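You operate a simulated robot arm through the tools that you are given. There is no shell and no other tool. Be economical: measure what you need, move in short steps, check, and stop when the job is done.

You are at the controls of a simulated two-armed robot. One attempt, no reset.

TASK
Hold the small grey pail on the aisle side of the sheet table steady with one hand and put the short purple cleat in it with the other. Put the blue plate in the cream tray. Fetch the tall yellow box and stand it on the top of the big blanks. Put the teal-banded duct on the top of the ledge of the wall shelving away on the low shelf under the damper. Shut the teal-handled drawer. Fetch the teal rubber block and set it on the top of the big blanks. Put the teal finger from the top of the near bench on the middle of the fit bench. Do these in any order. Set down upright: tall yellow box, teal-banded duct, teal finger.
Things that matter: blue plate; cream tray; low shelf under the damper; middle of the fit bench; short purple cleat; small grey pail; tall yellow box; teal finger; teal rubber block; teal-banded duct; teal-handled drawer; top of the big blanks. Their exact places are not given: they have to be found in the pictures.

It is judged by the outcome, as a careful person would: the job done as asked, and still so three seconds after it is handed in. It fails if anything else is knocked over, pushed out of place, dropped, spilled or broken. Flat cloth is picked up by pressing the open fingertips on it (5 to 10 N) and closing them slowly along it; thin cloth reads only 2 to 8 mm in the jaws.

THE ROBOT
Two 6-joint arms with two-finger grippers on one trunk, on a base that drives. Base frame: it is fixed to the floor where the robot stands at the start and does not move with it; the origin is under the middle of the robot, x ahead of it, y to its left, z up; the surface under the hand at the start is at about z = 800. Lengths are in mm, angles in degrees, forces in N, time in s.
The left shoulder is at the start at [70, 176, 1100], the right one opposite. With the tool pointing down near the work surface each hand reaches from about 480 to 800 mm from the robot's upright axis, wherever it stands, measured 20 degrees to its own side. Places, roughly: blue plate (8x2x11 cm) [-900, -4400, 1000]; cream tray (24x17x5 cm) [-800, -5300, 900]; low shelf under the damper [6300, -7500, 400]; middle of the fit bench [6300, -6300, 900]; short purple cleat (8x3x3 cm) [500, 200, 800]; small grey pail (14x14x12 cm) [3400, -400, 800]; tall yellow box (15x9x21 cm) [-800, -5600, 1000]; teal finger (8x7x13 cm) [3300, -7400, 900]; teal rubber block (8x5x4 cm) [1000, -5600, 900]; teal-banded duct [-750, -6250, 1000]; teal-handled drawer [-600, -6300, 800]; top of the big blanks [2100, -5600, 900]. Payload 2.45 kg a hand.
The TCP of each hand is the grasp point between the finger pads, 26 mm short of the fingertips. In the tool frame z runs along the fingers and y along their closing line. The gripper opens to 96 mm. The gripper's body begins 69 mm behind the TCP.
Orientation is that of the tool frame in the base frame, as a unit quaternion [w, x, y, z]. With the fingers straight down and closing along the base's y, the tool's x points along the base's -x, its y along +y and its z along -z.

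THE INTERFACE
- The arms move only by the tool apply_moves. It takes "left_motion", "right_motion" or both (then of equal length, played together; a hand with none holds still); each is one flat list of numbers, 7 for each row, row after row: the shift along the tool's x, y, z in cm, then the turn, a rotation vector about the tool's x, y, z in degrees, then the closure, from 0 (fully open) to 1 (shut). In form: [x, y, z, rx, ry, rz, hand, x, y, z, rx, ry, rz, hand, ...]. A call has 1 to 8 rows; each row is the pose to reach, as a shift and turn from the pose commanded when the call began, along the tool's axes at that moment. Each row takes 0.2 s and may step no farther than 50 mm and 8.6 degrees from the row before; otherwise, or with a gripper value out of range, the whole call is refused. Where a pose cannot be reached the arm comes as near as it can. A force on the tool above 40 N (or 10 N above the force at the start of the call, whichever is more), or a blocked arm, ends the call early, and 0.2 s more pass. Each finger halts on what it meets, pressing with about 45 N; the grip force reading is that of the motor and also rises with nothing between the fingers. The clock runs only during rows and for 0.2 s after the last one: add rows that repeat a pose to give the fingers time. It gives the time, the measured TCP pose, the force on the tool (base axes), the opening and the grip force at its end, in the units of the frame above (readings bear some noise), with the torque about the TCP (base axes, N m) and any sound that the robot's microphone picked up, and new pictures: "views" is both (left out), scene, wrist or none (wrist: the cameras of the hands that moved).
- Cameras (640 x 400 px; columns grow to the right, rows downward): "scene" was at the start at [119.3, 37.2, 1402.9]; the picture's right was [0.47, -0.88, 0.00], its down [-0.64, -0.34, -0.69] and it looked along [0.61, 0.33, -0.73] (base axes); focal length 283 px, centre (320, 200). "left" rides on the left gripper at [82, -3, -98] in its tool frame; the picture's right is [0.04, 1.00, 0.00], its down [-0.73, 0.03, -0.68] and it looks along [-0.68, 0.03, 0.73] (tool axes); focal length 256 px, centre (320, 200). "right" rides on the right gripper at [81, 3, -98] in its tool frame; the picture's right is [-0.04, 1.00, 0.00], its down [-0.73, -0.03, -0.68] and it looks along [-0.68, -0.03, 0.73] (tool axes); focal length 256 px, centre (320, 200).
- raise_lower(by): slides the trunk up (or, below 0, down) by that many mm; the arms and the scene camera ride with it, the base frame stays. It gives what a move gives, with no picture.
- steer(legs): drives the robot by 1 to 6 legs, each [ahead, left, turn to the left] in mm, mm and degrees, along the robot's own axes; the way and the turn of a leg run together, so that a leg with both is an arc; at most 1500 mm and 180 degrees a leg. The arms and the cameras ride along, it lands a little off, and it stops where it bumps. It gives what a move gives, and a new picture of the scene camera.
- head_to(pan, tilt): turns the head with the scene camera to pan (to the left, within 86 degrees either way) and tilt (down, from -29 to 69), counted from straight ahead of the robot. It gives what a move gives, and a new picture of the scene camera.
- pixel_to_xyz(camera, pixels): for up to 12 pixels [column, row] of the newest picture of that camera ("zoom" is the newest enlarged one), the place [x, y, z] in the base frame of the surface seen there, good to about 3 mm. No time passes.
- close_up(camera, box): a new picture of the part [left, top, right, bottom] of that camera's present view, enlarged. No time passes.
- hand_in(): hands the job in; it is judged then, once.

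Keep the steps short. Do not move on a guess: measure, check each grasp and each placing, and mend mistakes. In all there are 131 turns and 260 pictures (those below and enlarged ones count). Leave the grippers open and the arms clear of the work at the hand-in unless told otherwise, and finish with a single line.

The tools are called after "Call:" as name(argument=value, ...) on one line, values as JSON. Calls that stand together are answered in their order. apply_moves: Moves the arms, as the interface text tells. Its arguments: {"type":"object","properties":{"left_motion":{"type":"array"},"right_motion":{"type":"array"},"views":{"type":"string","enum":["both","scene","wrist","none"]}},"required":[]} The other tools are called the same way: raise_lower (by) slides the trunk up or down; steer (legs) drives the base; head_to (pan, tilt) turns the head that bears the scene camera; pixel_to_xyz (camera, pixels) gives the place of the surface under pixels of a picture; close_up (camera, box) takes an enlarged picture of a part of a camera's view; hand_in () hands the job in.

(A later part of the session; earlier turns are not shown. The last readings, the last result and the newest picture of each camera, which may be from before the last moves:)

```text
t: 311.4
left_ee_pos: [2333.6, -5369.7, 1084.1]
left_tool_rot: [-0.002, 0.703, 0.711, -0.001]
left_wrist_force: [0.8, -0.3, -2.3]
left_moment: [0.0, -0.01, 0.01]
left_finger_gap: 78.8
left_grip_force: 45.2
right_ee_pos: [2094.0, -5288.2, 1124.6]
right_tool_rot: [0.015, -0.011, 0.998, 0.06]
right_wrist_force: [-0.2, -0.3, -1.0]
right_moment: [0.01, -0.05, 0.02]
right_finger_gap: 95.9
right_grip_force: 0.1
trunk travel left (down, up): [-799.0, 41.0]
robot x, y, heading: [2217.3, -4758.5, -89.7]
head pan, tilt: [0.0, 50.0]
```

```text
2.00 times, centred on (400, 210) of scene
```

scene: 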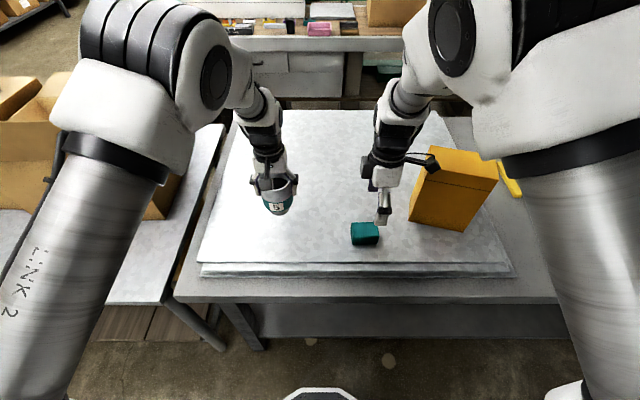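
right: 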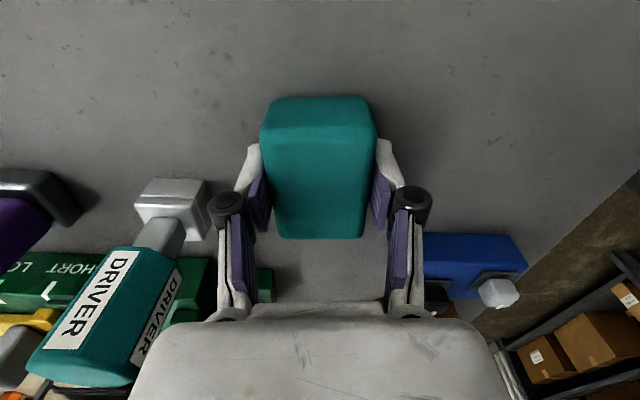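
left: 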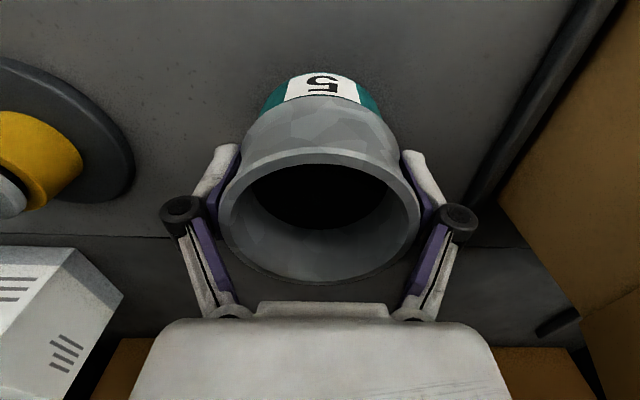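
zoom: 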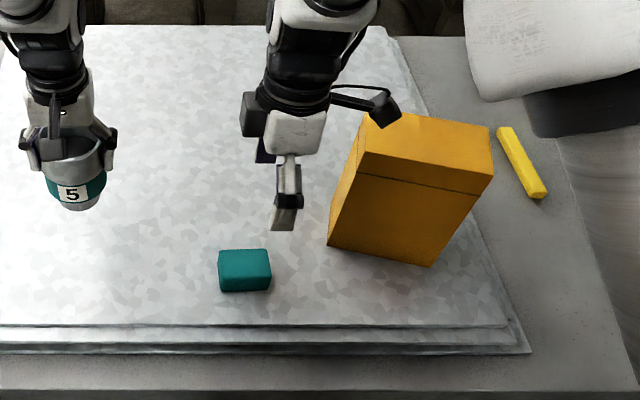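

The block is on the stack and the box still upright. Now I go for the teal finger: back off, move east to x≈4150 and south, then look.

Call:
head_to(pan=-20, tilt=22)

Call:
steer(legs=[[-450, 0, 0], [0, 1500, 0], [0, 450, 0], [1000, 0, 0]])

```text
t: 312.3
left_ee_pos: [2331.9, -5369.6, 1084.6]
left_tool_rot: [-0.002, 0.703, 0.711, -0.001]
left_wrist_force: [-0.8, -0.3, -2.2]
left_moment: [0.0, 0.01, -0.03]
left_finger_gap: 78.9
left_grip_force: 45.0
right_ee_pos: [2096.2, -5287.2, 1124.8]
right_tool_rot: [0.014, -0.01, 0.998, 0.059]
right_wrist_force: [-0.2, -0.1, -0.8]
right_moment: [0.0, 0.04, -0.01]
right_finger_gap: 95.8
right_grip_force: 0.0
trunk travel left (down, up): [-799.0, 41.0]
robot x, y, heading: [2220.1, -4760.0, -89.5]
head pan, tilt: [-20.0, 22.0]
```

scene: 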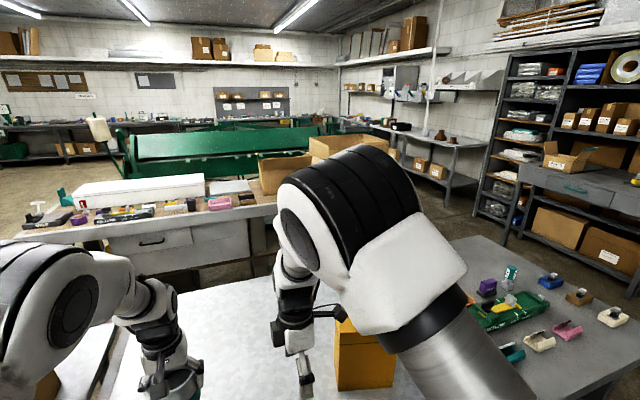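

```text
t: 329.2
left_ee_pos: [4288.4, -5910.0, 1084.9]
left_tool_rot: [-0.002, 0.704, 0.71, -0.002]
left_wrist_force: [0.5, 0.2, -2.4]
left_moment: [0.0, 0.03, 0.01]
left_finger_gap: 79.1
left_grip_force: 45.0
right_ee_pos: [4050.3, -5827.6, 1125.2]
right_tool_rot: [0.014, -0.011, 0.998, 0.06]
right_wrist_force: [-0.1, -0.1, 0.0]
right_moment: [0.03, -0.02, 0.01]
right_finger_gap: 96.0
right_grip_force: 0.1
trunk travel left (down, up): [-799.0, 41.0]
robot x, y, heading: [4173.0, -5300.1, -89.8]
head pan, tilt: [-20.0, 22.0]
```

scene: 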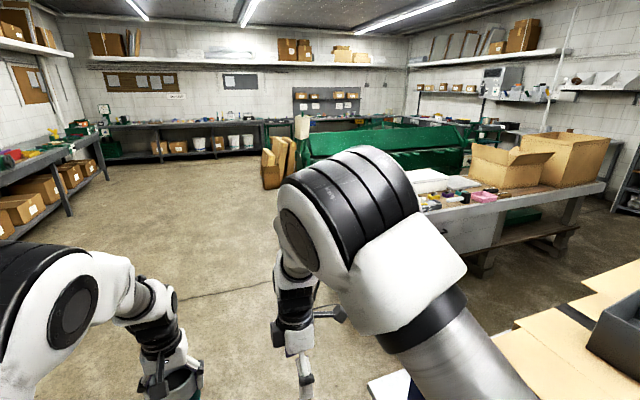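

I proceed south and turn to face the bench's east end from x≈4450.

Call:
head_to(pan=0, tilt=28)

Call:
steer(legs=[[0, 350, 0], [1500, 0, 0], [150, 0, 0], [0, 0, -90]])

```text
t: 330.0
left_ee_pos: [4288.4, -5911.0, 1083.9]
left_tool_rot: [-0.003, 0.704, 0.71, -0.001]
left_wrist_force: [-0.1, -1.0, -2.3]
left_moment: [0.03, -0.01, 0.01]
left_finger_gap: 78.9
left_grip_force: 44.9
right_ee_pos: [4050.3, -5829.7, 1125.4]
right_tool_rot: [0.014, -0.009, 0.998, 0.061]
right_wrist_force: [0.2, 0.6, 0.2]
right_moment: [0.01, -0.03, -0.03]
right_finger_gap: 96.0
right_grip_force: 0.0
trunk travel left (down, up): [-799.0, 41.0]
robot x, y, heading: [4176.7, -5299.1, -90.1]
head pan, tilt: [0.0, 28.0]
```

scene: 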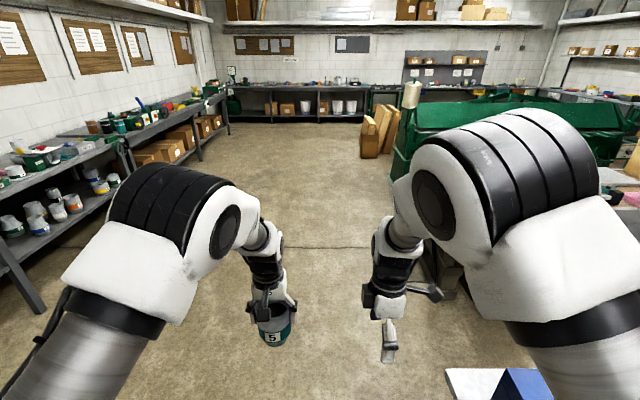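

```text
t: 344.2
left_ee_pos: [3918.3, -7071.3, 1083.0]
left_tool_rot: [-0.003, 1.0, -0.005, 0.001]
left_wrist_force: [-0.7, -0.7, -2.5]
left_moment: [-0.04, -0.02, 0.02]
left_finger_gap: 79.0
left_grip_force: 44.7
right_ee_pos: [4005.8, -6835.3, 1125.7]
right_tool_rot: [0.052, 0.706, 0.706, 0.031]
right_wrist_force: [0.9, 0.6, 0.2]
right_moment: [-0.03, -0.02, 0.0]
right_finger_gap: 96.0
right_grip_force: 0.1
trunk travel left (down, up): [-799.0, 41.0]
robot x, y, heading: [4532.0, -6970.3, 179.2]
head pan, tilt: [0.0, 28.0]
```

scene: 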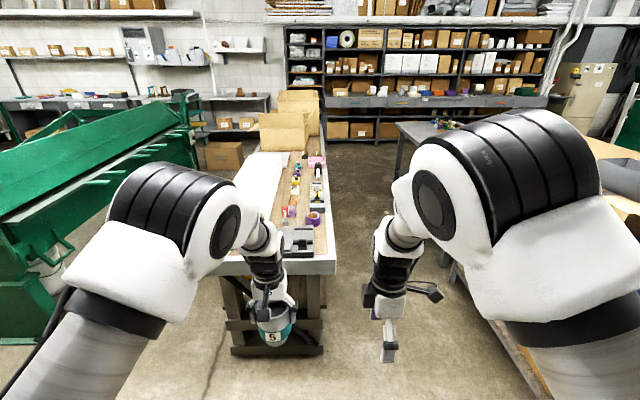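

The near bench is ahead, partly behind my left hand. I measure its edges and shift left for a view.

Call:
pixel_to_xyz(camera="scene", pixels=[[310, 268], [332, 255], [235, 262], [325, 200], [250, 190], [185, 110], [300, 240]])

Call:
steer(legs=[[0, 420, 0]])

```text
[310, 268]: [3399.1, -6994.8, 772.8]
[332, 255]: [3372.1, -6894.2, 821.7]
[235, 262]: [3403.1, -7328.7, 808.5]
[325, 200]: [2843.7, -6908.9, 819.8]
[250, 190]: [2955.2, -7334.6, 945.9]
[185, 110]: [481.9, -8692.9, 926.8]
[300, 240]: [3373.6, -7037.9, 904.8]
```

```text
t: 346.8
left_ee_pos: [3911.8, -7492.3, 1084.3]
left_tool_rot: [-0.002, 1.0, -0.006, 0.001]
left_wrist_force: [-0.4, 0.2, -1.5]
left_moment: [0.02, 0.0, -0.04]
left_finger_gap: 78.7
left_grip_force: 44.4
right_ee_pos: [3998.2, -7254.0, 1125.8]
right_tool_rot: [0.053, 0.706, 0.705, 0.032]
right_wrist_force: [-0.4, -1.2, -0.3]
right_moment: [0.0, -0.01, 0.02]
right_finger_gap: 95.7
right_grip_force: 0.2
trunk travel left (down, up): [-799.0, 41.0]
robot x, y, heading: [4526.1, -7388.2, 179.2]
head pan, tilt: [0.0, 28.0]
```

scene: 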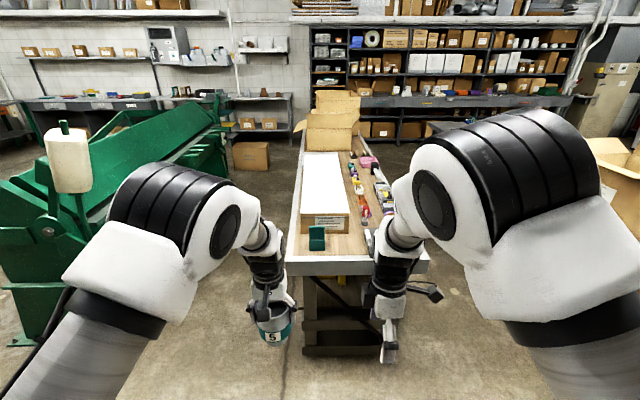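

The teal finger is at (317,237). I zoom and measure.

Call:
close_up(camera="scene", box=[280, 205, 376, 265])

Call:
pixel_to_xyz(camera="zoom", pixels=[[205, 150], [290, 150], [250, 165], [250, 200], [205, 290], [285, 290], [250, 300], [250, 250], [350, 240], [300, 100], [100, 340], [450, 320]])

```text
6.67 times, centred on (328, 235) of scene
```

zoom: 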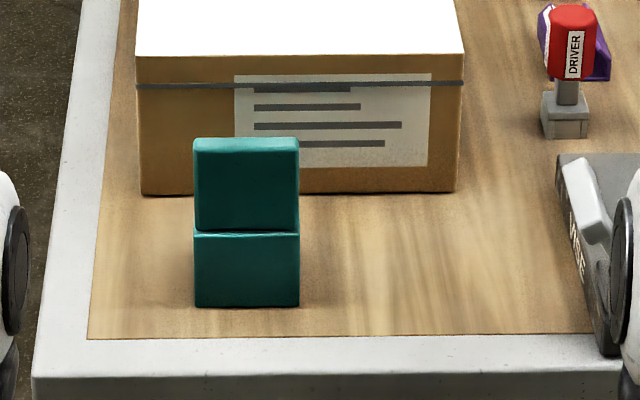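

```text
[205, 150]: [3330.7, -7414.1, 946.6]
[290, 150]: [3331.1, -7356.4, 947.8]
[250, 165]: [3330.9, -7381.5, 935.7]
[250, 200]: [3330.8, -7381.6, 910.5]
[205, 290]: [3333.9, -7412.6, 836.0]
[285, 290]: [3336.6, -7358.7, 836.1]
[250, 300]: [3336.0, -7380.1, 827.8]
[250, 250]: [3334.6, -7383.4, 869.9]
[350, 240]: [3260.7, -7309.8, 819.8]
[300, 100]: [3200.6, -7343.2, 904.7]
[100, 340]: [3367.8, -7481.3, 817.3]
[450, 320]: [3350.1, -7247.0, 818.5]
```

The teal finger spans y -7419..-7350, z 820–955, front x≈3335. I turn the right hand to its natural orientation (closing along y) in two calls.

Call:
apply_moves(right_motion=[0, -1, 0, 0.6, -0.4, 8.2, 0, 0, -2, 0, 1.2, -0.7, 16.3, 0, 0, -3, 0, 1.8, -1.1, 24.5, 0, 0, -4, 0, 2.4, -1.5, 32.6, 0, 0, -5, -0.3, 3.0, -1.9, 40.8, 0, 0, -6, -0.5, 3.7, -2.2, 48.9, 0, 0, -7, -0.7, 4.3, -2.6, 57.1, 0, 0, -8, -1, 4.9, -3, 65.2, 0], views="none")

Call:
apply_moves(right_motion=[0, 0, 0, 0.6, -0.4, 8.2, 0, 0, 0, 0, 1.2, -0.7, 16.3, 0, 0, 0, 0, 1.8, -1.1, 24.5, 0], views="scene")

Call:
pixel_to_xyz(camera="scene", pixels=[[70, 160], [200, 115], [220, 165], [100, 250], [60, 330]])

```text
t: 348.6
left_ee_pos: [3910.8, -7492.5, 1084.5]
left_tool_rot: [-0.003, 1.0, -0.006, 0.001]
left_wrist_force: [0.2, -0.3, -2.2]
left_moment: [-0.03, -0.03, -0.01]
left_finger_gap: 79.0
left_grip_force: 45.0
right_ee_pos: [3917.5, -7256.3, 1126.2]
right_tool_rot: [0.017, 0.977, 0.213, 0.009]
right_wrist_force: [0.1, -0.2, 0.9]
right_moment: [0.05, -0.02, -0.01]
right_finger_gap: 96.1
right_grip_force: 0.0
trunk travel left (down, up): [-799.0, 41.0]
robot x, y, heading: [4525.8, -7391.1, 179.3]
head pan, tilt: [0.0, 28.0]
```

```text
t: 349.4
left_ee_pos: [3911.3, -7492.4, 1084.4]
left_tool_rot: [-0.002, 1.0, -0.006, 0.001]
left_wrist_force: [-0.8, 0.5, -2.1]
left_moment: [0.01, 0.01, 0.02]
left_finger_gap: 79.0
left_grip_force: 45.3
right_ee_pos: [3918.3, -7256.6, 1125.7]
right_tool_rot: [0.001, 1.0, 0.0, -0.001]
right_wrist_force: [-0.5, 0.4, 0.1]
right_moment: [0.02, 0.0, 0.02]
right_finger_gap: 96.1
right_grip_force: 0.1
trunk travel left (down, up): [-799.0, 41.0]
robot x, y, heading: [4525.8, -7387.8, 179.0]
head pan, tilt: [0.0, 28.0]
```

scene: 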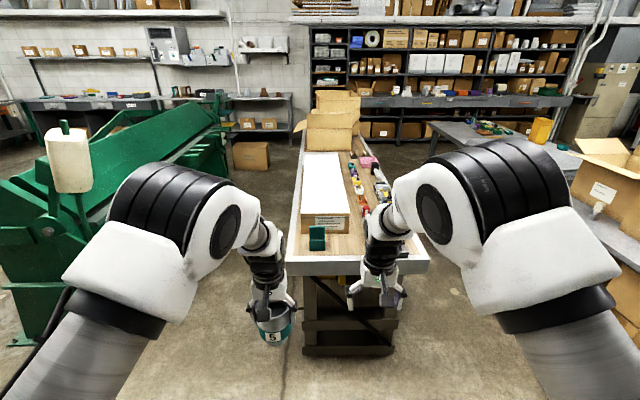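

```text
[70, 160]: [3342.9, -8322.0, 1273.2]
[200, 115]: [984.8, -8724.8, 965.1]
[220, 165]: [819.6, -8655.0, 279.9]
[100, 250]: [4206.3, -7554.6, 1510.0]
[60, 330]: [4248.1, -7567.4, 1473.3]
```

All clear. I strafe left 130 and go ahead 600 so the right hand comes over the teal finger.

Call:
head_to(pan=-10, tilt=48)

Call:
steer(legs=[[0, 125, 0.5], [600, 0, 0]])

Call:
close_up(camera="right", box=[0, 0, 640, 400])

```text
t: 350.2
left_ee_pos: [3911.8, -7492.2, 1084.3]
left_tool_rot: [-0.003, 1.0, -0.006, 0.001]
left_wrist_force: [0.9, 0.5, -2.1]
left_moment: [-0.02, -0.03, 0.03]
left_finger_gap: 78.9
left_grip_force: 45.2
right_ee_pos: [3917.6, -7255.1, 1125.3]
right_tool_rot: [0.001, 1.0, 0.002, -0.001]
right_wrist_force: [0.0, 0.4, 1.2]
right_moment: [-0.02, 0.01, -0.01]
right_finger_gap: 96.3
right_grip_force: 0.1
trunk travel left (down, up): [-799.0, 41.0]
robot x, y, heading: [4522.5, -7389.5, 178.9]
head pan, tilt: [-10.0, 48.0]
```

scene: 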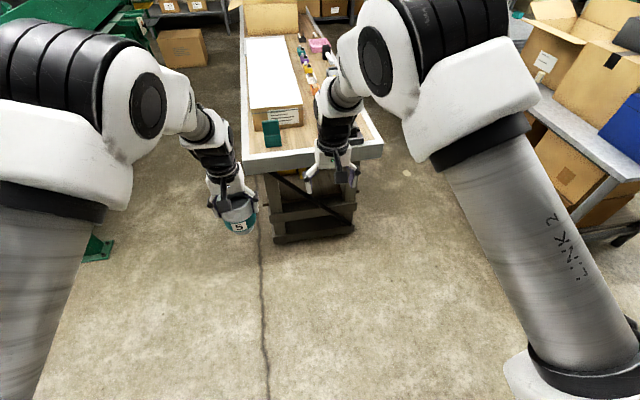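

```text
t: 354.5
left_ee_pos: [3314.7, -7626.7, 1084.6]
left_tool_rot: [-0.003, 1.0, 0.004, 0.0]
left_wrist_force: [0.0, 0.1, -1.5]
left_moment: [-0.04, -0.04, -0.04]
left_finger_gap: 79.0
left_grip_force: 44.5
right_ee_pos: [3317.2, -7389.0, 1126.4]
right_tool_rot: [0.001, 1.0, 0.01, -0.002]
right_wrist_force: [0.3, -0.2, 0.4]
right_moment: [0.0, 0.03, 0.02]
right_finger_gap: 96.2
right_grip_force: 0.0
trunk travel left (down, up): [-799.0, 41.0]
robot x, y, heading: [3926.1, -7518.1, -180.1]
head pan, tilt: [-10.0, 48.0]
```

scene: 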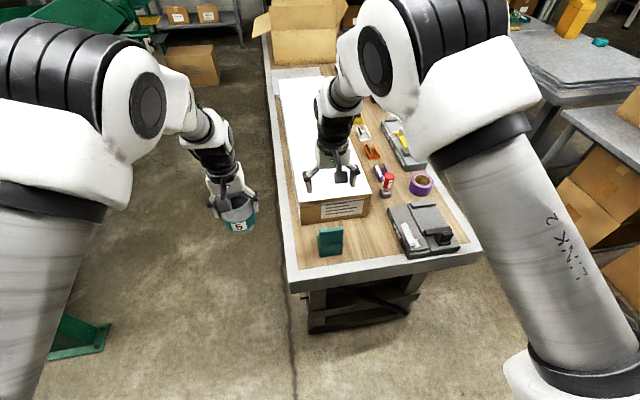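

```text
1.00 times, centred on (320, 200) of right (not enlarged: the box is as wide or as high as the picture)
```

zoom: 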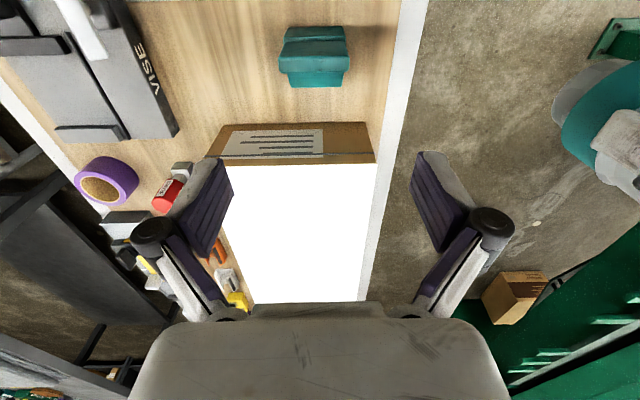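

I measure the finger in the wrist view.

Call:
close_up(camera="right", box=[240, 0, 400, 100])

Call:
pixel_to_xyz(camera="zoom", pixels=[[300, 120], [300, 160], [300, 200], [300, 240], [300, 270], [300, 320], [180, 250], [430, 250], [200, 120], [400, 120]])

Call:
close_up(camera="scene", box=[290, 210, 370, 270])

```text
4.00 times, centred on (320, 50) of right
```

zoom: 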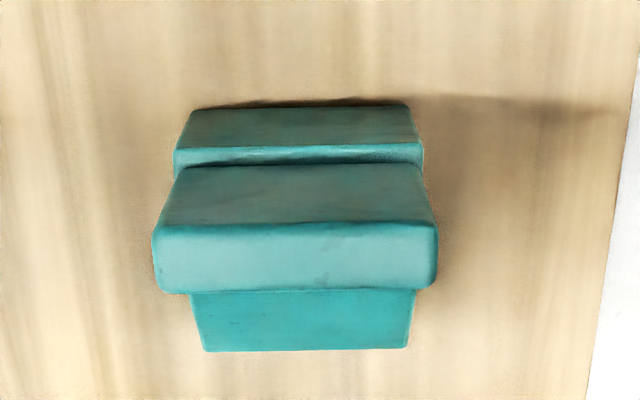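

```text
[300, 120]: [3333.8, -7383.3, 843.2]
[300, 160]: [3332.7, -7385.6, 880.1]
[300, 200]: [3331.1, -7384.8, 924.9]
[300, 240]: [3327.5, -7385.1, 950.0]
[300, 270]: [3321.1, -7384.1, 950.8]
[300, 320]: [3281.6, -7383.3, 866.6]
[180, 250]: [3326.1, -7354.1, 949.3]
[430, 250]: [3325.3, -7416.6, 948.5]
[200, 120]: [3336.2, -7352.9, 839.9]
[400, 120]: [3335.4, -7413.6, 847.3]
```

```text
6.67 times, centred on (330, 240) of scene
```

zoom: 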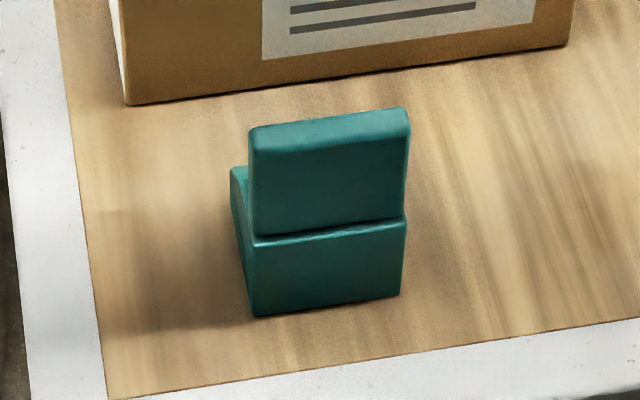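

It's an L-shape: an upright blade (66 mm wide, x≈3310–3332, top 951) on a base. I grip the blade across y at TCP (3321,-7384,920).

Call:
apply_moves(right_motion=[0.4, -0.45, 4, 0, 0, 0, 0, 0.4, -0.45, 8, 0, 0, 0, 0, 0.4, -0.45, 12, 0, 0, 0, 0, 0.4, -0.45, 16, 0, 0, 0, 0, 0.4, -0.45, 19, 0, 0, 0, 0, 0.4, -0.45, 20.6, 0, 0, 0, 0], views="wrist")

```text
t: 355.9
left_ee_pos: [3314.2, -7626.9, 1083.9]
left_tool_rot: [-0.002, 1.0, 0.004, 0.001]
left_wrist_force: [-0.1, 0.1, -2.6]
left_moment: [0.01, 0.01, -0.02]
left_finger_gap: 79.1
left_grip_force: 44.8
right_ee_pos: [3320.9, -7385.2, 918.4]
right_tool_rot: [0.0, 1.0, 0.01, 0.0]
right_wrist_force: [-0.6, 0.8, 0.5]
right_moment: [0.0, 0.01, 0.05]
right_finger_gap: 96.2
right_grip_force: 0.1
trunk travel left (down, up): [-799.0, 41.0]
robot x, y, heading: [3927.7, -7515.0, -180.0]
head pan, tilt: [-10.0, 48.0]
```

right: 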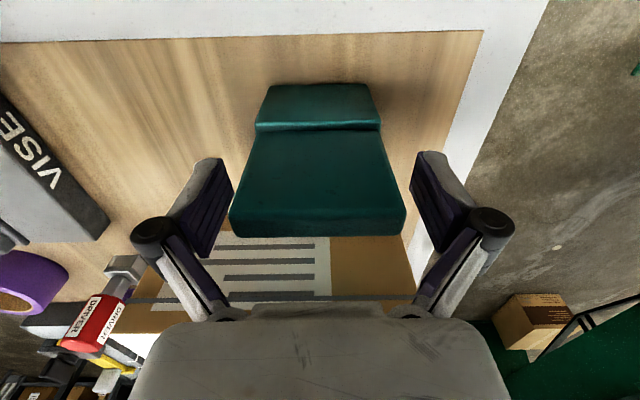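

Centred. I close, then lift 15 cm.

Call:
apply_moves(right_motion=[0, 0, 0, 0, 0, 0, 0.3, 0, 0, 0, 0, 0, 0, 0.6, 0, 0, 0, 0, 0, 0, 1, 0, 0, 0, 0, 0, 0, 1, 0, 0, -2, 0, 0, 0, 1, 0, 0, -6, 0, 0, 0, 1, 0, 0, -10, 0, 0, 0, 1, 0, 0, -14, 0, 0, 0, 1], views="wrist")

```text
t: 357.7
left_ee_pos: [3314.5, -7626.0, 1083.8]
left_tool_rot: [-0.003, 1.0, 0.003, 0.001]
left_wrist_force: [0.1, 0.4, -1.8]
left_moment: [-0.01, 0.0, -0.02]
left_finger_gap: 79.0
left_grip_force: 45.0
right_ee_pos: [3321.3, -7384.9, 1062.6]
right_tool_rot: [0.001, 1.0, 0.01, -0.001]
right_wrist_force: [0.0, 0.7, -2.7]
right_moment: [0.01, -0.04, 0.01]
right_finger_gap: 70.7
right_grip_force: 45.3
trunk travel left (down, up): [-799.0, 41.0]
robot x, y, heading: [3926.3, -7515.8, -179.8]
head pan, tilt: [-10.0, 48.0]
```

right: 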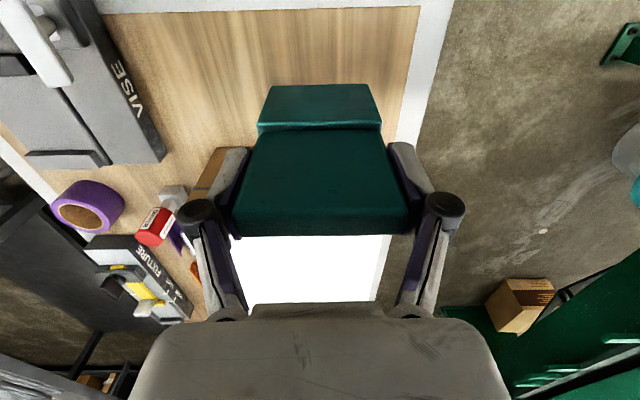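

Held (71 mm). I back away, go to y≈-6170, turn around to face the fit bench (+x) and look.

Call:
steer(legs=[[-560, 0, 0], [0, -1345, 0], [0, 0, 180]])

Call:
head_to(pan=0, tilt=25)

Call:
head_to(pan=-35, tilt=25)

```text
t: 374.8
left_ee_pos: [5092.5, -6012.0, 1084.1]
left_tool_rot: [0.0, -0.026, 1.0, -0.003]
left_wrist_force: [0.9, 0.1, -1.9]
left_moment: [-0.02, 0.03, 0.03]
left_finger_gap: 78.9
left_grip_force: 45.4
right_ee_pos: [5097.0, -6252.9, 1061.2]
right_tool_rot: [0.0, -0.033, 0.999, 0.001]
right_wrist_force: [0.1, 0.0, -3.3]
right_moment: [0.0, 0.04, 0.0]
right_finger_gap: 70.4
right_grip_force: 45.3
trunk travel left (down, up): [-799.0, 41.0]
robot x, y, heading: [4485.9, -6148.3, 2.5]
head pan, tilt: [-10.0, 48.0]
```

scene: 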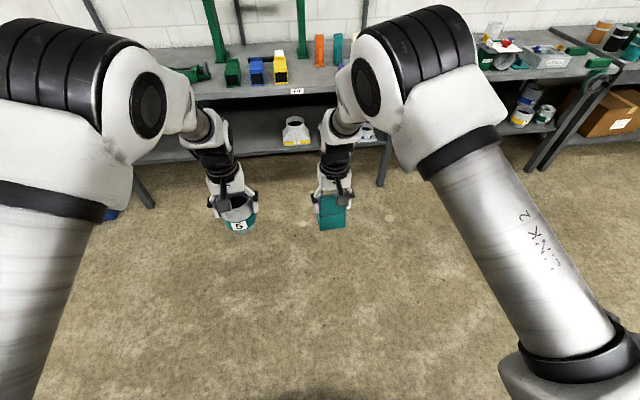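

```text
t: 375.6
left_ee_pos: [5090.7, -6011.7, 1084.1]
left_tool_rot: [0.0, -0.026, 1.0, -0.003]
left_wrist_force: [0.4, 0.5, -2.2]
left_moment: [0.01, 0.02, -0.03]
left_finger_gap: 79.0
left_grip_force: 44.8
right_ee_pos: [5096.2, -6254.2, 1061.2]
right_tool_rot: [0.0, -0.033, 0.999, 0.0]
right_wrist_force: [-0.1, -0.6, -3.4]
right_moment: [-0.02, 0.05, -0.03]
right_finger_gap: 70.4
right_grip_force: 44.7
trunk travel left (down, up): [-799.0, 41.0]
robot x, y, heading: [4486.1, -6152.0, 2.7]
head pan, tilt: [0.0, 25.0]
```

scene: 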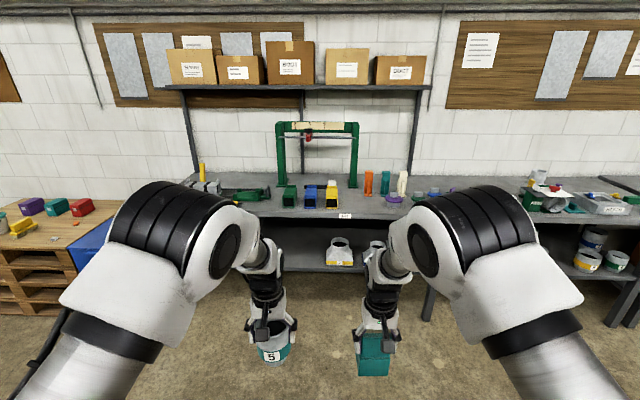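

```text
t: 376.6
left_ee_pos: [5092.4, -6011.7, 1083.7]
left_tool_rot: [-0.001, -0.026, 1.0, -0.003]
left_wrist_force: [-0.3, 0.1, -2.0]
left_moment: [0.03, -0.02, -0.02]
left_finger_gap: 78.9
left_grip_force: 45.6
right_ee_pos: [5095.7, -6253.2, 1061.1]
right_tool_rot: [0.0, -0.033, 0.999, 0.001]
right_wrist_force: [0.8, 0.2, -2.1]
right_moment: [-0.03, 0.02, 0.04]
right_finger_gap: 70.3
right_grip_force: 45.3
trunk travel left (down, up): [-799.0, 41.0]
robot x, y, heading: [4489.8, -6151.5, 2.5]
head pan, tilt: [-35.0, 25.0]
```

scene: 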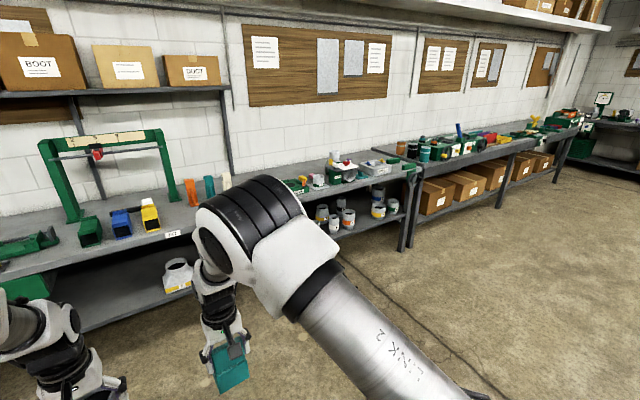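

I zoom on the fit bench and the low shelf further right.

Call:
close_up(camera="scene", box=[260, 130, 480, 270])

Call:
head_to(pan=0, tilt=25)

Call:
close_up(camera="scene", box=[190, 110, 470, 285])

Call:
pixel_to_xyz(camera="scene", pixels=[[345, 216], [290, 205], [332, 205], [310, 205], [345, 200], [355, 180], [280, 180], [368, 185], [390, 200], [340, 262], [215, 200], [300, 215]])

```text
2.86 times, centred on (370, 200) of scene
```

zoom: 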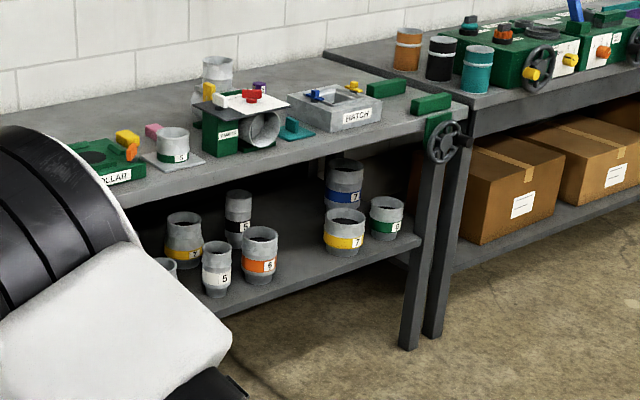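

```text
t: 377.7
left_ee_pos: [5093.5, -6011.7, 1083.9]
left_tool_rot: [0.0, -0.026, 1.0, -0.003]
left_wrist_force: [-0.4, -0.7, -1.5]
left_moment: [-0.03, -0.01, 0.01]
left_finger_gap: 79.0
left_grip_force: 45.7
right_ee_pos: [5096.9, -6253.9, 1060.5]
right_tool_rot: [0.0, -0.032, 0.999, 0.002]
right_wrist_force: [-0.5, -0.9, -2.8]
right_moment: [0.01, 0.04, -0.02]
right_finger_gap: 70.4
right_grip_force: 45.0
trunk travel left (down, up): [-799.0, 41.0]
robot x, y, heading: [4482.6, -6153.3, 2.7]
head pan, tilt: [0.0, 25.0]
```

scene: 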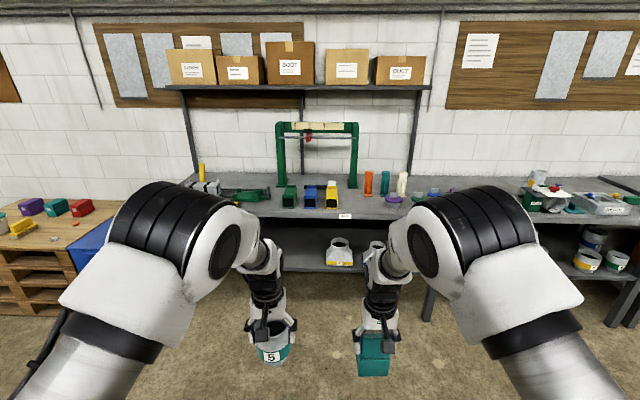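

```text
2.29 times, centred on (330, 198) of scene
```

zoom: 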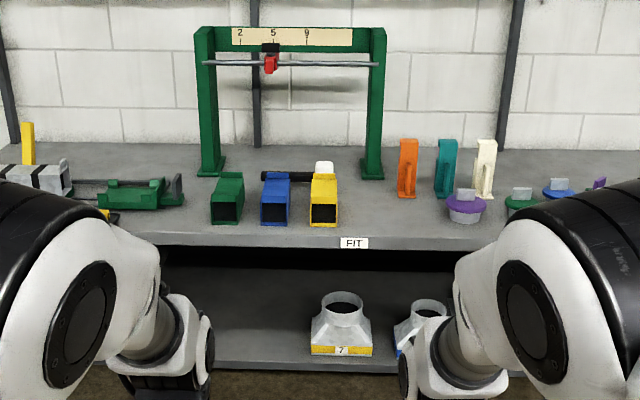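

```text
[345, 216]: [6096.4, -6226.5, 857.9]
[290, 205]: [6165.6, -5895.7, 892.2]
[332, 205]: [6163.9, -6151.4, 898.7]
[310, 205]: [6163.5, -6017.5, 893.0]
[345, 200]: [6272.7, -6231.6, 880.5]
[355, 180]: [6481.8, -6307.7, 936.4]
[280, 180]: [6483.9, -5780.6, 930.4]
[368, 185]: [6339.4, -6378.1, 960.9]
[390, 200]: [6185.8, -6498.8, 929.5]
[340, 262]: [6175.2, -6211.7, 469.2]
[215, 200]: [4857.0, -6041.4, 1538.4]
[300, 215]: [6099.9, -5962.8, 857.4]
```

The "FIT" bench top is at z≈880, front edge x≈6097; free space near (6290,-6280), between the yellow duct and the orange piece. I drive up so the finger comes above it.

Call:
steer(legs=[[0, 0, -2.7], [1150, 0, 0]])

Call:
head_to(pan=0, tilt=45)

Call:
close_up(camera="scene", box=[240, 80, 480, 260])

```text
t: 384.0
left_ee_pos: [6253.7, -6035.7, 1084.1]
left_tool_rot: [-0.001, -0.005, 1.0, -0.003]
left_wrist_force: [0.3, 0.5, -1.4]
left_moment: [0.01, 0.02, -0.02]
left_finger_gap: 78.8
left_grip_force: 45.3
right_ee_pos: [6247.5, -6279.0, 1061.4]
right_tool_rot: [0.001, -0.012, 1.0, 0.001]
right_wrist_force: [-0.5, -0.6, -3.7]
right_moment: [0.0, 0.04, 0.0]
right_finger_gap: 70.5
right_grip_force: 45.3
trunk travel left (down, up): [-799.0, 41.0]
robot x, y, heading: [5643.9, -6151.6, -0.1]
head pan, tilt: [0.0, 25.0]
```

scene: 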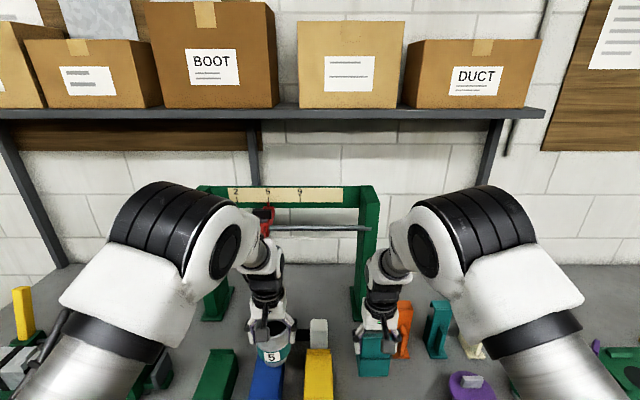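

```text
t: 384.8
left_ee_pos: [6254.9, -6035.1, 1083.4]
left_tool_rot: [-0.001, -0.004, 1.0, -0.003]
left_wrist_force: [0.0, -0.6, -2.2]
left_moment: [-0.02, 0.05, 0.01]
left_finger_gap: 79.0
left_grip_force: 45.2
right_ee_pos: [6247.7, -6278.4, 1061.4]
right_tool_rot: [0.0, -0.01, 1.0, 0.0]
right_wrist_force: [-0.2, 1.2, -4.2]
right_moment: [0.02, 0.09, 0.02]
right_finger_gap: 70.5
right_grip_force: 45.2
trunk travel left (down, up): [-799.0, 41.0]
robot x, y, heading: [5646.4, -6151.4, -0.2]
head pan, tilt: [0.0, 45.0]
```

scene: 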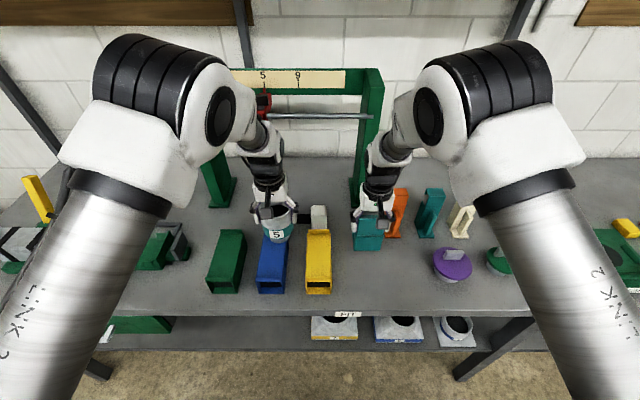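

```text
2.22 times, centred on (360, 170) of scene
```

zoom: 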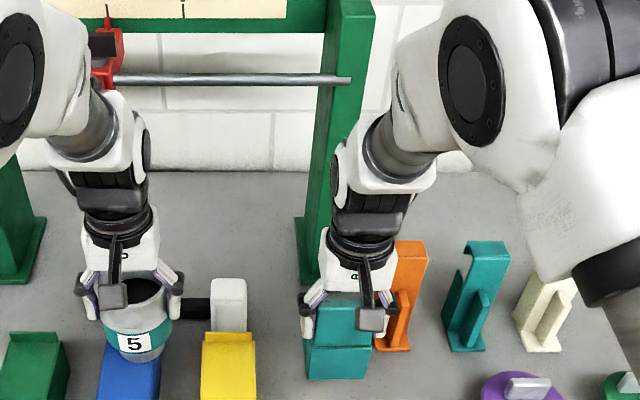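

I measure clearance around the landing spot.

Call:
pixel_to_xyz(camera="zoom", pixels=[[385, 345], [410, 250], [245, 320], [235, 290], [250, 350], [310, 285], [280, 330], [270, 370], [340, 375], [310, 340], [420, 380], [480, 385]])

```text
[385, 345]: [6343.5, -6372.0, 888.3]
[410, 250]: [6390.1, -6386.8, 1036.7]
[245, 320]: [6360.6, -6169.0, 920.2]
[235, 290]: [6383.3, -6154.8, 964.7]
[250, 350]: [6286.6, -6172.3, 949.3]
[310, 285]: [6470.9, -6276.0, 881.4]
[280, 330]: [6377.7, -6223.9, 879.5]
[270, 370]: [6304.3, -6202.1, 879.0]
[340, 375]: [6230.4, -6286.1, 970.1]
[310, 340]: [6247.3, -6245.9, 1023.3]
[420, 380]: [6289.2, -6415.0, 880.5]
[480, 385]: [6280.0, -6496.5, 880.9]
```

Clear on all sides. I lower 7.6 cm, then feel for the surface.

Call:
apply_moves(right_motion=[-0.5, 0, 2, 0, 0, 0, 1, -1, 0, 4, 0, 0, 0, 1, -1.5, 0, 6, 0, 0, 0, 1, -1.5, 0, 7.6, 0, 0, 0, 1, -1.5, 0, 8.0, 0, 0, 0, 1, -1.5, 0, 8.2, 0, 0, 0, 1], views="none")

```text
t: 386.2
left_ee_pos: [6253.7, -6035.7, 1083.7]
left_tool_rot: [-0.001, -0.004, 1.0, -0.003]
left_wrist_force: [-0.7, -0.9, -1.8]
left_moment: [0.0, 0.0, 0.01]
left_finger_gap: 78.9
left_grip_force: 45.0
right_ee_pos: [6262.9, -6277.9, 978.9]
right_tool_rot: [0.0, -0.011, 1.0, 0.001]
right_wrist_force: [0.7, 0.4, -3.3]
right_moment: [0.0, 0.04, -0.02]
right_finger_gap: 70.4
right_grip_force: 45.2
trunk travel left (down, up): [-799.0, 41.0]
robot x, y, heading: [5645.1, -6148.6, 0.3]
head pan, tilt: [0.0, 45.0]
```

Not touching yet. Down 4 mm more.

Call:
apply_moves(right_motion=[0, 0, 0.2, 0, 0, 0, 1, 0, 0, 0.4, 0, 0, 0, 1], views="wrist")

Call:
close_up(camera="scene", box=[300, 160, 420, 270])

```text
t: 386.8
left_ee_pos: [6250.3, -6035.1, 1085.8]
left_tool_rot: [0.001, -0.004, 1.0, -0.003]
left_wrist_force: [-1.0, -0.3, -1.9]
left_moment: [-0.01, 0.0, -0.03]
left_finger_gap: 79.0
left_grip_force: 45.1
right_ee_pos: [6262.0, -6278.3, 979.0]
right_tool_rot: [0.005, -0.011, 1.0, 0.001]
right_wrist_force: [3.7, -2.8, 26.4]
right_moment: [-0.07, 0.05, -0.03]
right_finger_gap: 70.4
right_grip_force: 45.7
trunk travel left (down, up): [-799.0, 41.0]
robot x, y, heading: [5640.6, -6148.8, 0.5]
head pan, tilt: [0.0, 45.0]
```

right: 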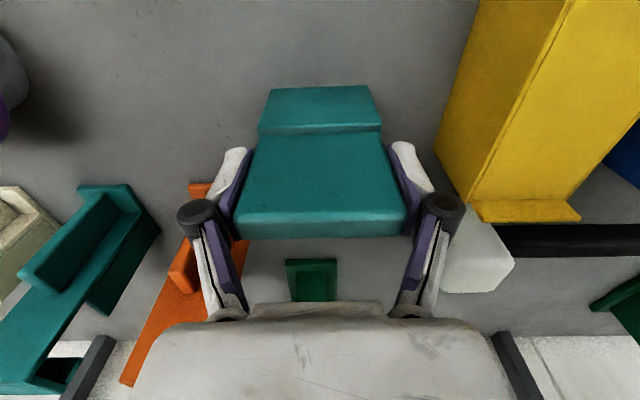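

```text
3.64 times, centred on (360, 215) of scene
```

zoom: 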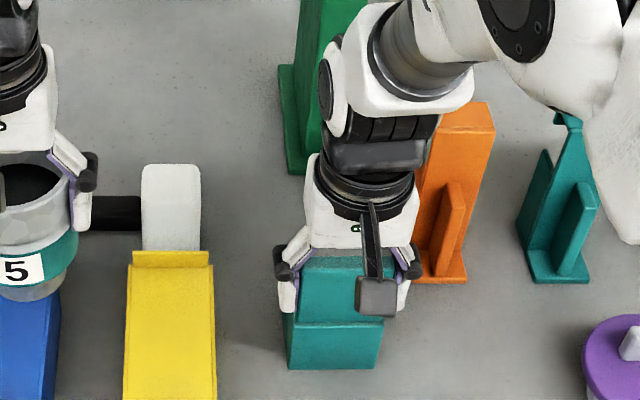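

Firm contact. I ease up 3 mm, open, and rise straight up.

Call:
apply_moves(right_motion=[0, 0, -0.3, 0, 0, 0, 1, 0, 0, -0.3, 0, 0, 0, 0.12, 0, 0, -0.3, 0, 0, 0, 0.08, 0, 0, -0.3, 0, 0, 0, 0.08, 0, 0, -3, 0, 0, 0, 0.08, 0, 0, -7, 0, 0, 0, 0.08, 0, 0, -11, 0, 0, 0, 0.05, 0, 0, -14, 0, 0, 0, 0], views="scene")

Call:
close_up(camera="scene", box=[300, 150, 460, 270])

```text
t: 388.6
left_ee_pos: [6252.6, -6034.1, 1083.7]
left_tool_rot: [-0.001, -0.004, 1.0, -0.004]
left_wrist_force: [0.0, 0.2, -1.9]
left_moment: [0.01, 0.0, 0.01]
left_finger_gap: 79.0
left_grip_force: 44.7
right_ee_pos: [6261.3, -6276.4, 1117.1]
right_tool_rot: [0.001, -0.011, 1.0, 0.001]
right_wrist_force: [-0.4, -0.4, -0.9]
right_moment: [0.01, 0.0, 0.01]
right_finger_gap: 95.9
right_grip_force: 0.0
trunk travel left (down, up): [-799.0, 41.0]
robot x, y, heading: [5643.5, -6148.7, 0.5]
head pan, tilt: [0.0, 45.0]
```

scene: 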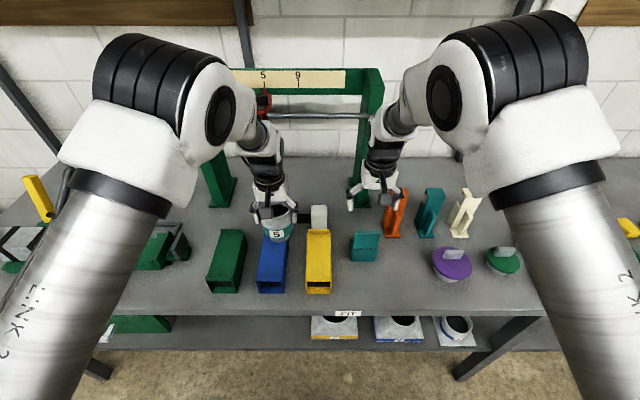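

```text
3.33 times, centred on (380, 210) of scene
```

zoom: 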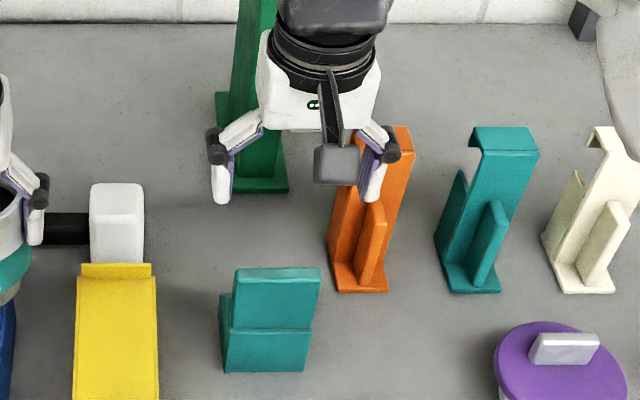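

The teal finger stands upright on the fit bench. I back off and move right to the low shelf near y≈-7500.

Call:
steer(legs=[[-650, 0, 0], [0, -1300, -0.5]])

Call:
raise_lower(by=-500)

Call:
head_to(pan=0, tilt=20)

Call:
close_up(camera="scene", box=[160, 100, 480, 300])

```text
t: 398.3
left_ee_pos: [5603.6, -7332.5, 1083.8]
left_tool_rot: [-0.002, -0.007, 1.0, -0.003]
left_wrist_force: [-0.3, -0.4, -1.1]
left_moment: [0.0, 0.05, -0.04]
left_finger_gap: 79.2
left_grip_force: 45.3
right_ee_pos: [5613.7, -7573.5, 1116.6]
right_tool_rot: [0.0, -0.013, 1.0, 0.001]
right_wrist_force: [-0.8, 0.4, -0.3]
right_moment: [0.01, 0.01, -0.01]
right_finger_gap: 95.7
right_grip_force: 0.0
trunk travel left (down, up): [-799.0, 41.0]
robot x, y, heading: [4994.3, -7454.0, 0.4]
head pan, tilt: [0.0, 45.0]
```

scene: 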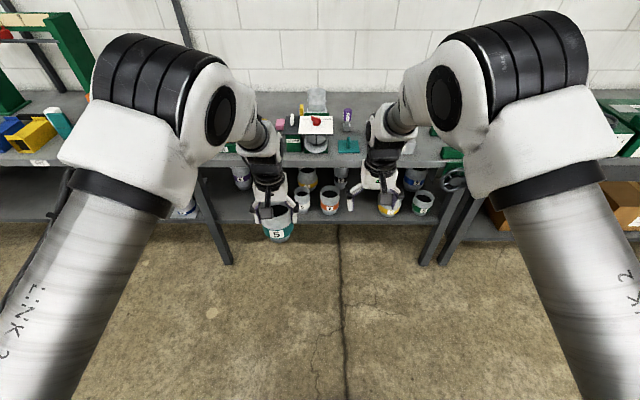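

```text
refused: -500 is not a number from -400 to 400
```

```text
t: 399.2
left_ee_pos: [5603.0, -7333.5, 1083.6]
left_tool_rot: [-0.001, -0.007, 1.0, -0.003]
left_wrist_force: [-0.7, -0.2, -2.9]
left_moment: [0.04, 0.05, 0.0]
left_finger_gap: 79.1
left_grip_force: 45.0
right_ee_pos: [5613.8, -7574.9, 1117.4]
right_tool_rot: [0.002, -0.013, 1.0, 0.001]
right_wrist_force: [-0.3, 0.9, -0.3]
right_moment: [0.01, 0.01, 0.0]
right_finger_gap: 96.1
right_grip_force: 0.1
trunk travel left (down, up): [-799.0, 41.0]
robot x, y, heading: [4993.5, -7450.9, 0.8]
head pan, tilt: [0.0, 20.0]
```

scene: 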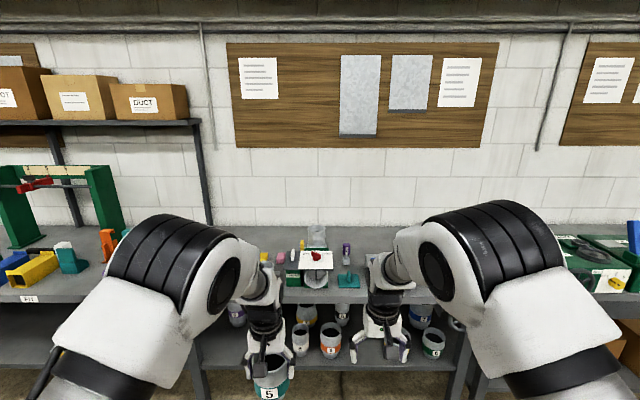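

```text
2.00 times, centred on (320, 200) of scene
```

zoom: 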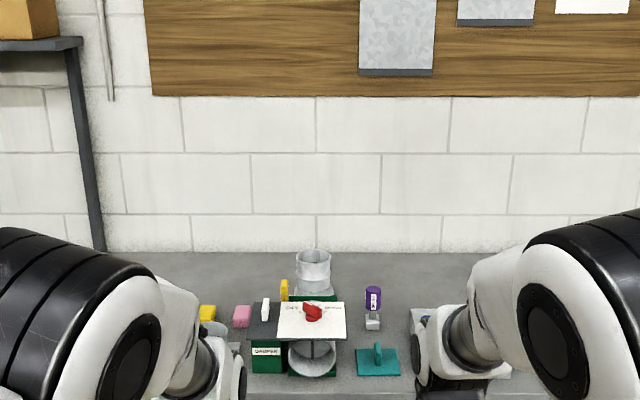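

I lower the trunk 400 and look at the low shelf.

Call:
raise_lower(by=-400)

Call:
head_to(pan=0, tilt=28)

Call:
close_up(camera="scene", box=[160, 120, 480, 320])

```text
t: 403.1
left_ee_pos: [5603.6, -7332.4, 684.8]
left_tool_rot: [-0.001, -0.007, 1.0, -0.002]
left_wrist_force: [0.1, 0.1, -2.0]
left_moment: [-0.01, 0.05, 0.05]
left_finger_gap: 79.1
left_grip_force: 44.9
right_ee_pos: [5614.0, -7574.3, 717.2]
right_tool_rot: [0.001, -0.013, 1.0, 0.0]
right_wrist_force: [0.1, -0.5, -0.4]
right_moment: [0.0, -0.01, 0.01]
right_finger_gap: 96.2
right_grip_force: 0.0
trunk travel left (down, up): [-399.0, 441.0]
robot x, y, heading: [4993.7, -7448.8, 0.5]
head pan, tilt: [0.0, 20.0]
```

```text
t: 403.8
left_ee_pos: [5604.0, -7334.1, 684.4]
left_tool_rot: [-0.001, -0.007, 1.0, -0.002]
left_wrist_force: [0.1, 0.0, -0.9]
left_moment: [-0.04, 0.05, 0.0]
left_finger_gap: 78.9
left_grip_force: 44.8
right_ee_pos: [5614.4, -7575.2, 716.6]
right_tool_rot: [0.001, -0.012, 1.0, 0.0]
right_wrist_force: [0.5, -0.3, -0.1]
right_moment: [-0.02, 0.01, -0.02]
right_finger_gap: 96.1
right_grip_force: 0.0
trunk travel left (down, up): [-399.0, 441.0]
robot x, y, heading: [4992.7, -7449.1, 0.6]
head pan, tilt: [0.0, 28.0]
```

scene: 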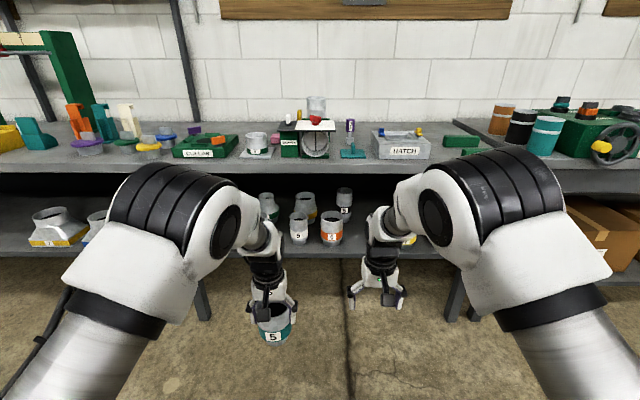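

```text
2.00 times, centred on (320, 220) of scene
```

zoom: 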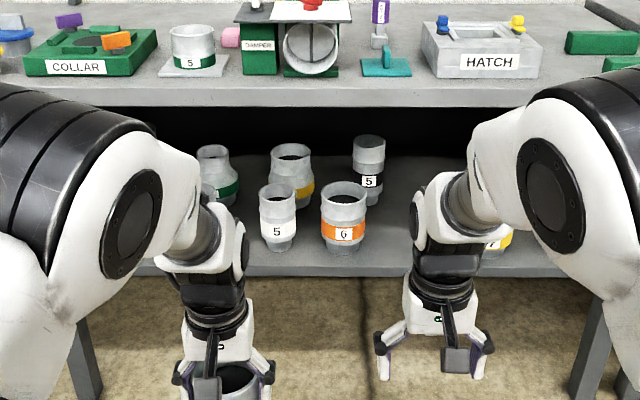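

I measure the low shelf: edge, height, ducts on it, the bench edge above.

Call:
pixel_to_xyz(camera="zoom", pixels=[[320, 268], [320, 261], [390, 235], [390, 215], [325, 245], [345, 210], [275, 245], [370, 200], [300, 100], [300, 88], [390, 258], [343, 190]])

```text
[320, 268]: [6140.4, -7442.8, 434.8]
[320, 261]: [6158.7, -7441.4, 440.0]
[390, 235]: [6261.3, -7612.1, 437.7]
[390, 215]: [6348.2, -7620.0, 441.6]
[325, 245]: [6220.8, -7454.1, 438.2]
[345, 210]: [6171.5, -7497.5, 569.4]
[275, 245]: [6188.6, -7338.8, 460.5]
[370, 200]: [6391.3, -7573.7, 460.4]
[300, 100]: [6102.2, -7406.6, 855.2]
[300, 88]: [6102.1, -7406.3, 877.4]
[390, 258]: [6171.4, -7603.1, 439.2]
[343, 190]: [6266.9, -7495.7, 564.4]
```

Low shelf top z≈440, edge x≈6140; the bench above has its edge at x≈6102, bottom ≈845. I need my own arm's height above the TCP, so I measure the left wrist in the view.

Call:
pixel_to_xyz(camera="zoom", pixels=[[210, 340], [205, 290], [205, 260], [225, 205], [190, 215], [200, 190], [160, 170], [130, 200], [60, 130], [300, 105], [300, 103], [225, 235]])

```text
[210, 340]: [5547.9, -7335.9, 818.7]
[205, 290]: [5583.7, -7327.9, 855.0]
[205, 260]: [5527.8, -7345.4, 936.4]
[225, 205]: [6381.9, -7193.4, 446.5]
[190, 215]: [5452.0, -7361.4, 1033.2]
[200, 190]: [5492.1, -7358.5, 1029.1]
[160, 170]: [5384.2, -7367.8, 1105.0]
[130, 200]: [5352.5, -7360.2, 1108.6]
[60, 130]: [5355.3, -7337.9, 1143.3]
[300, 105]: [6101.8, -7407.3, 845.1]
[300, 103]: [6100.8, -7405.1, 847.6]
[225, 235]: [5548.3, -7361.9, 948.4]
```

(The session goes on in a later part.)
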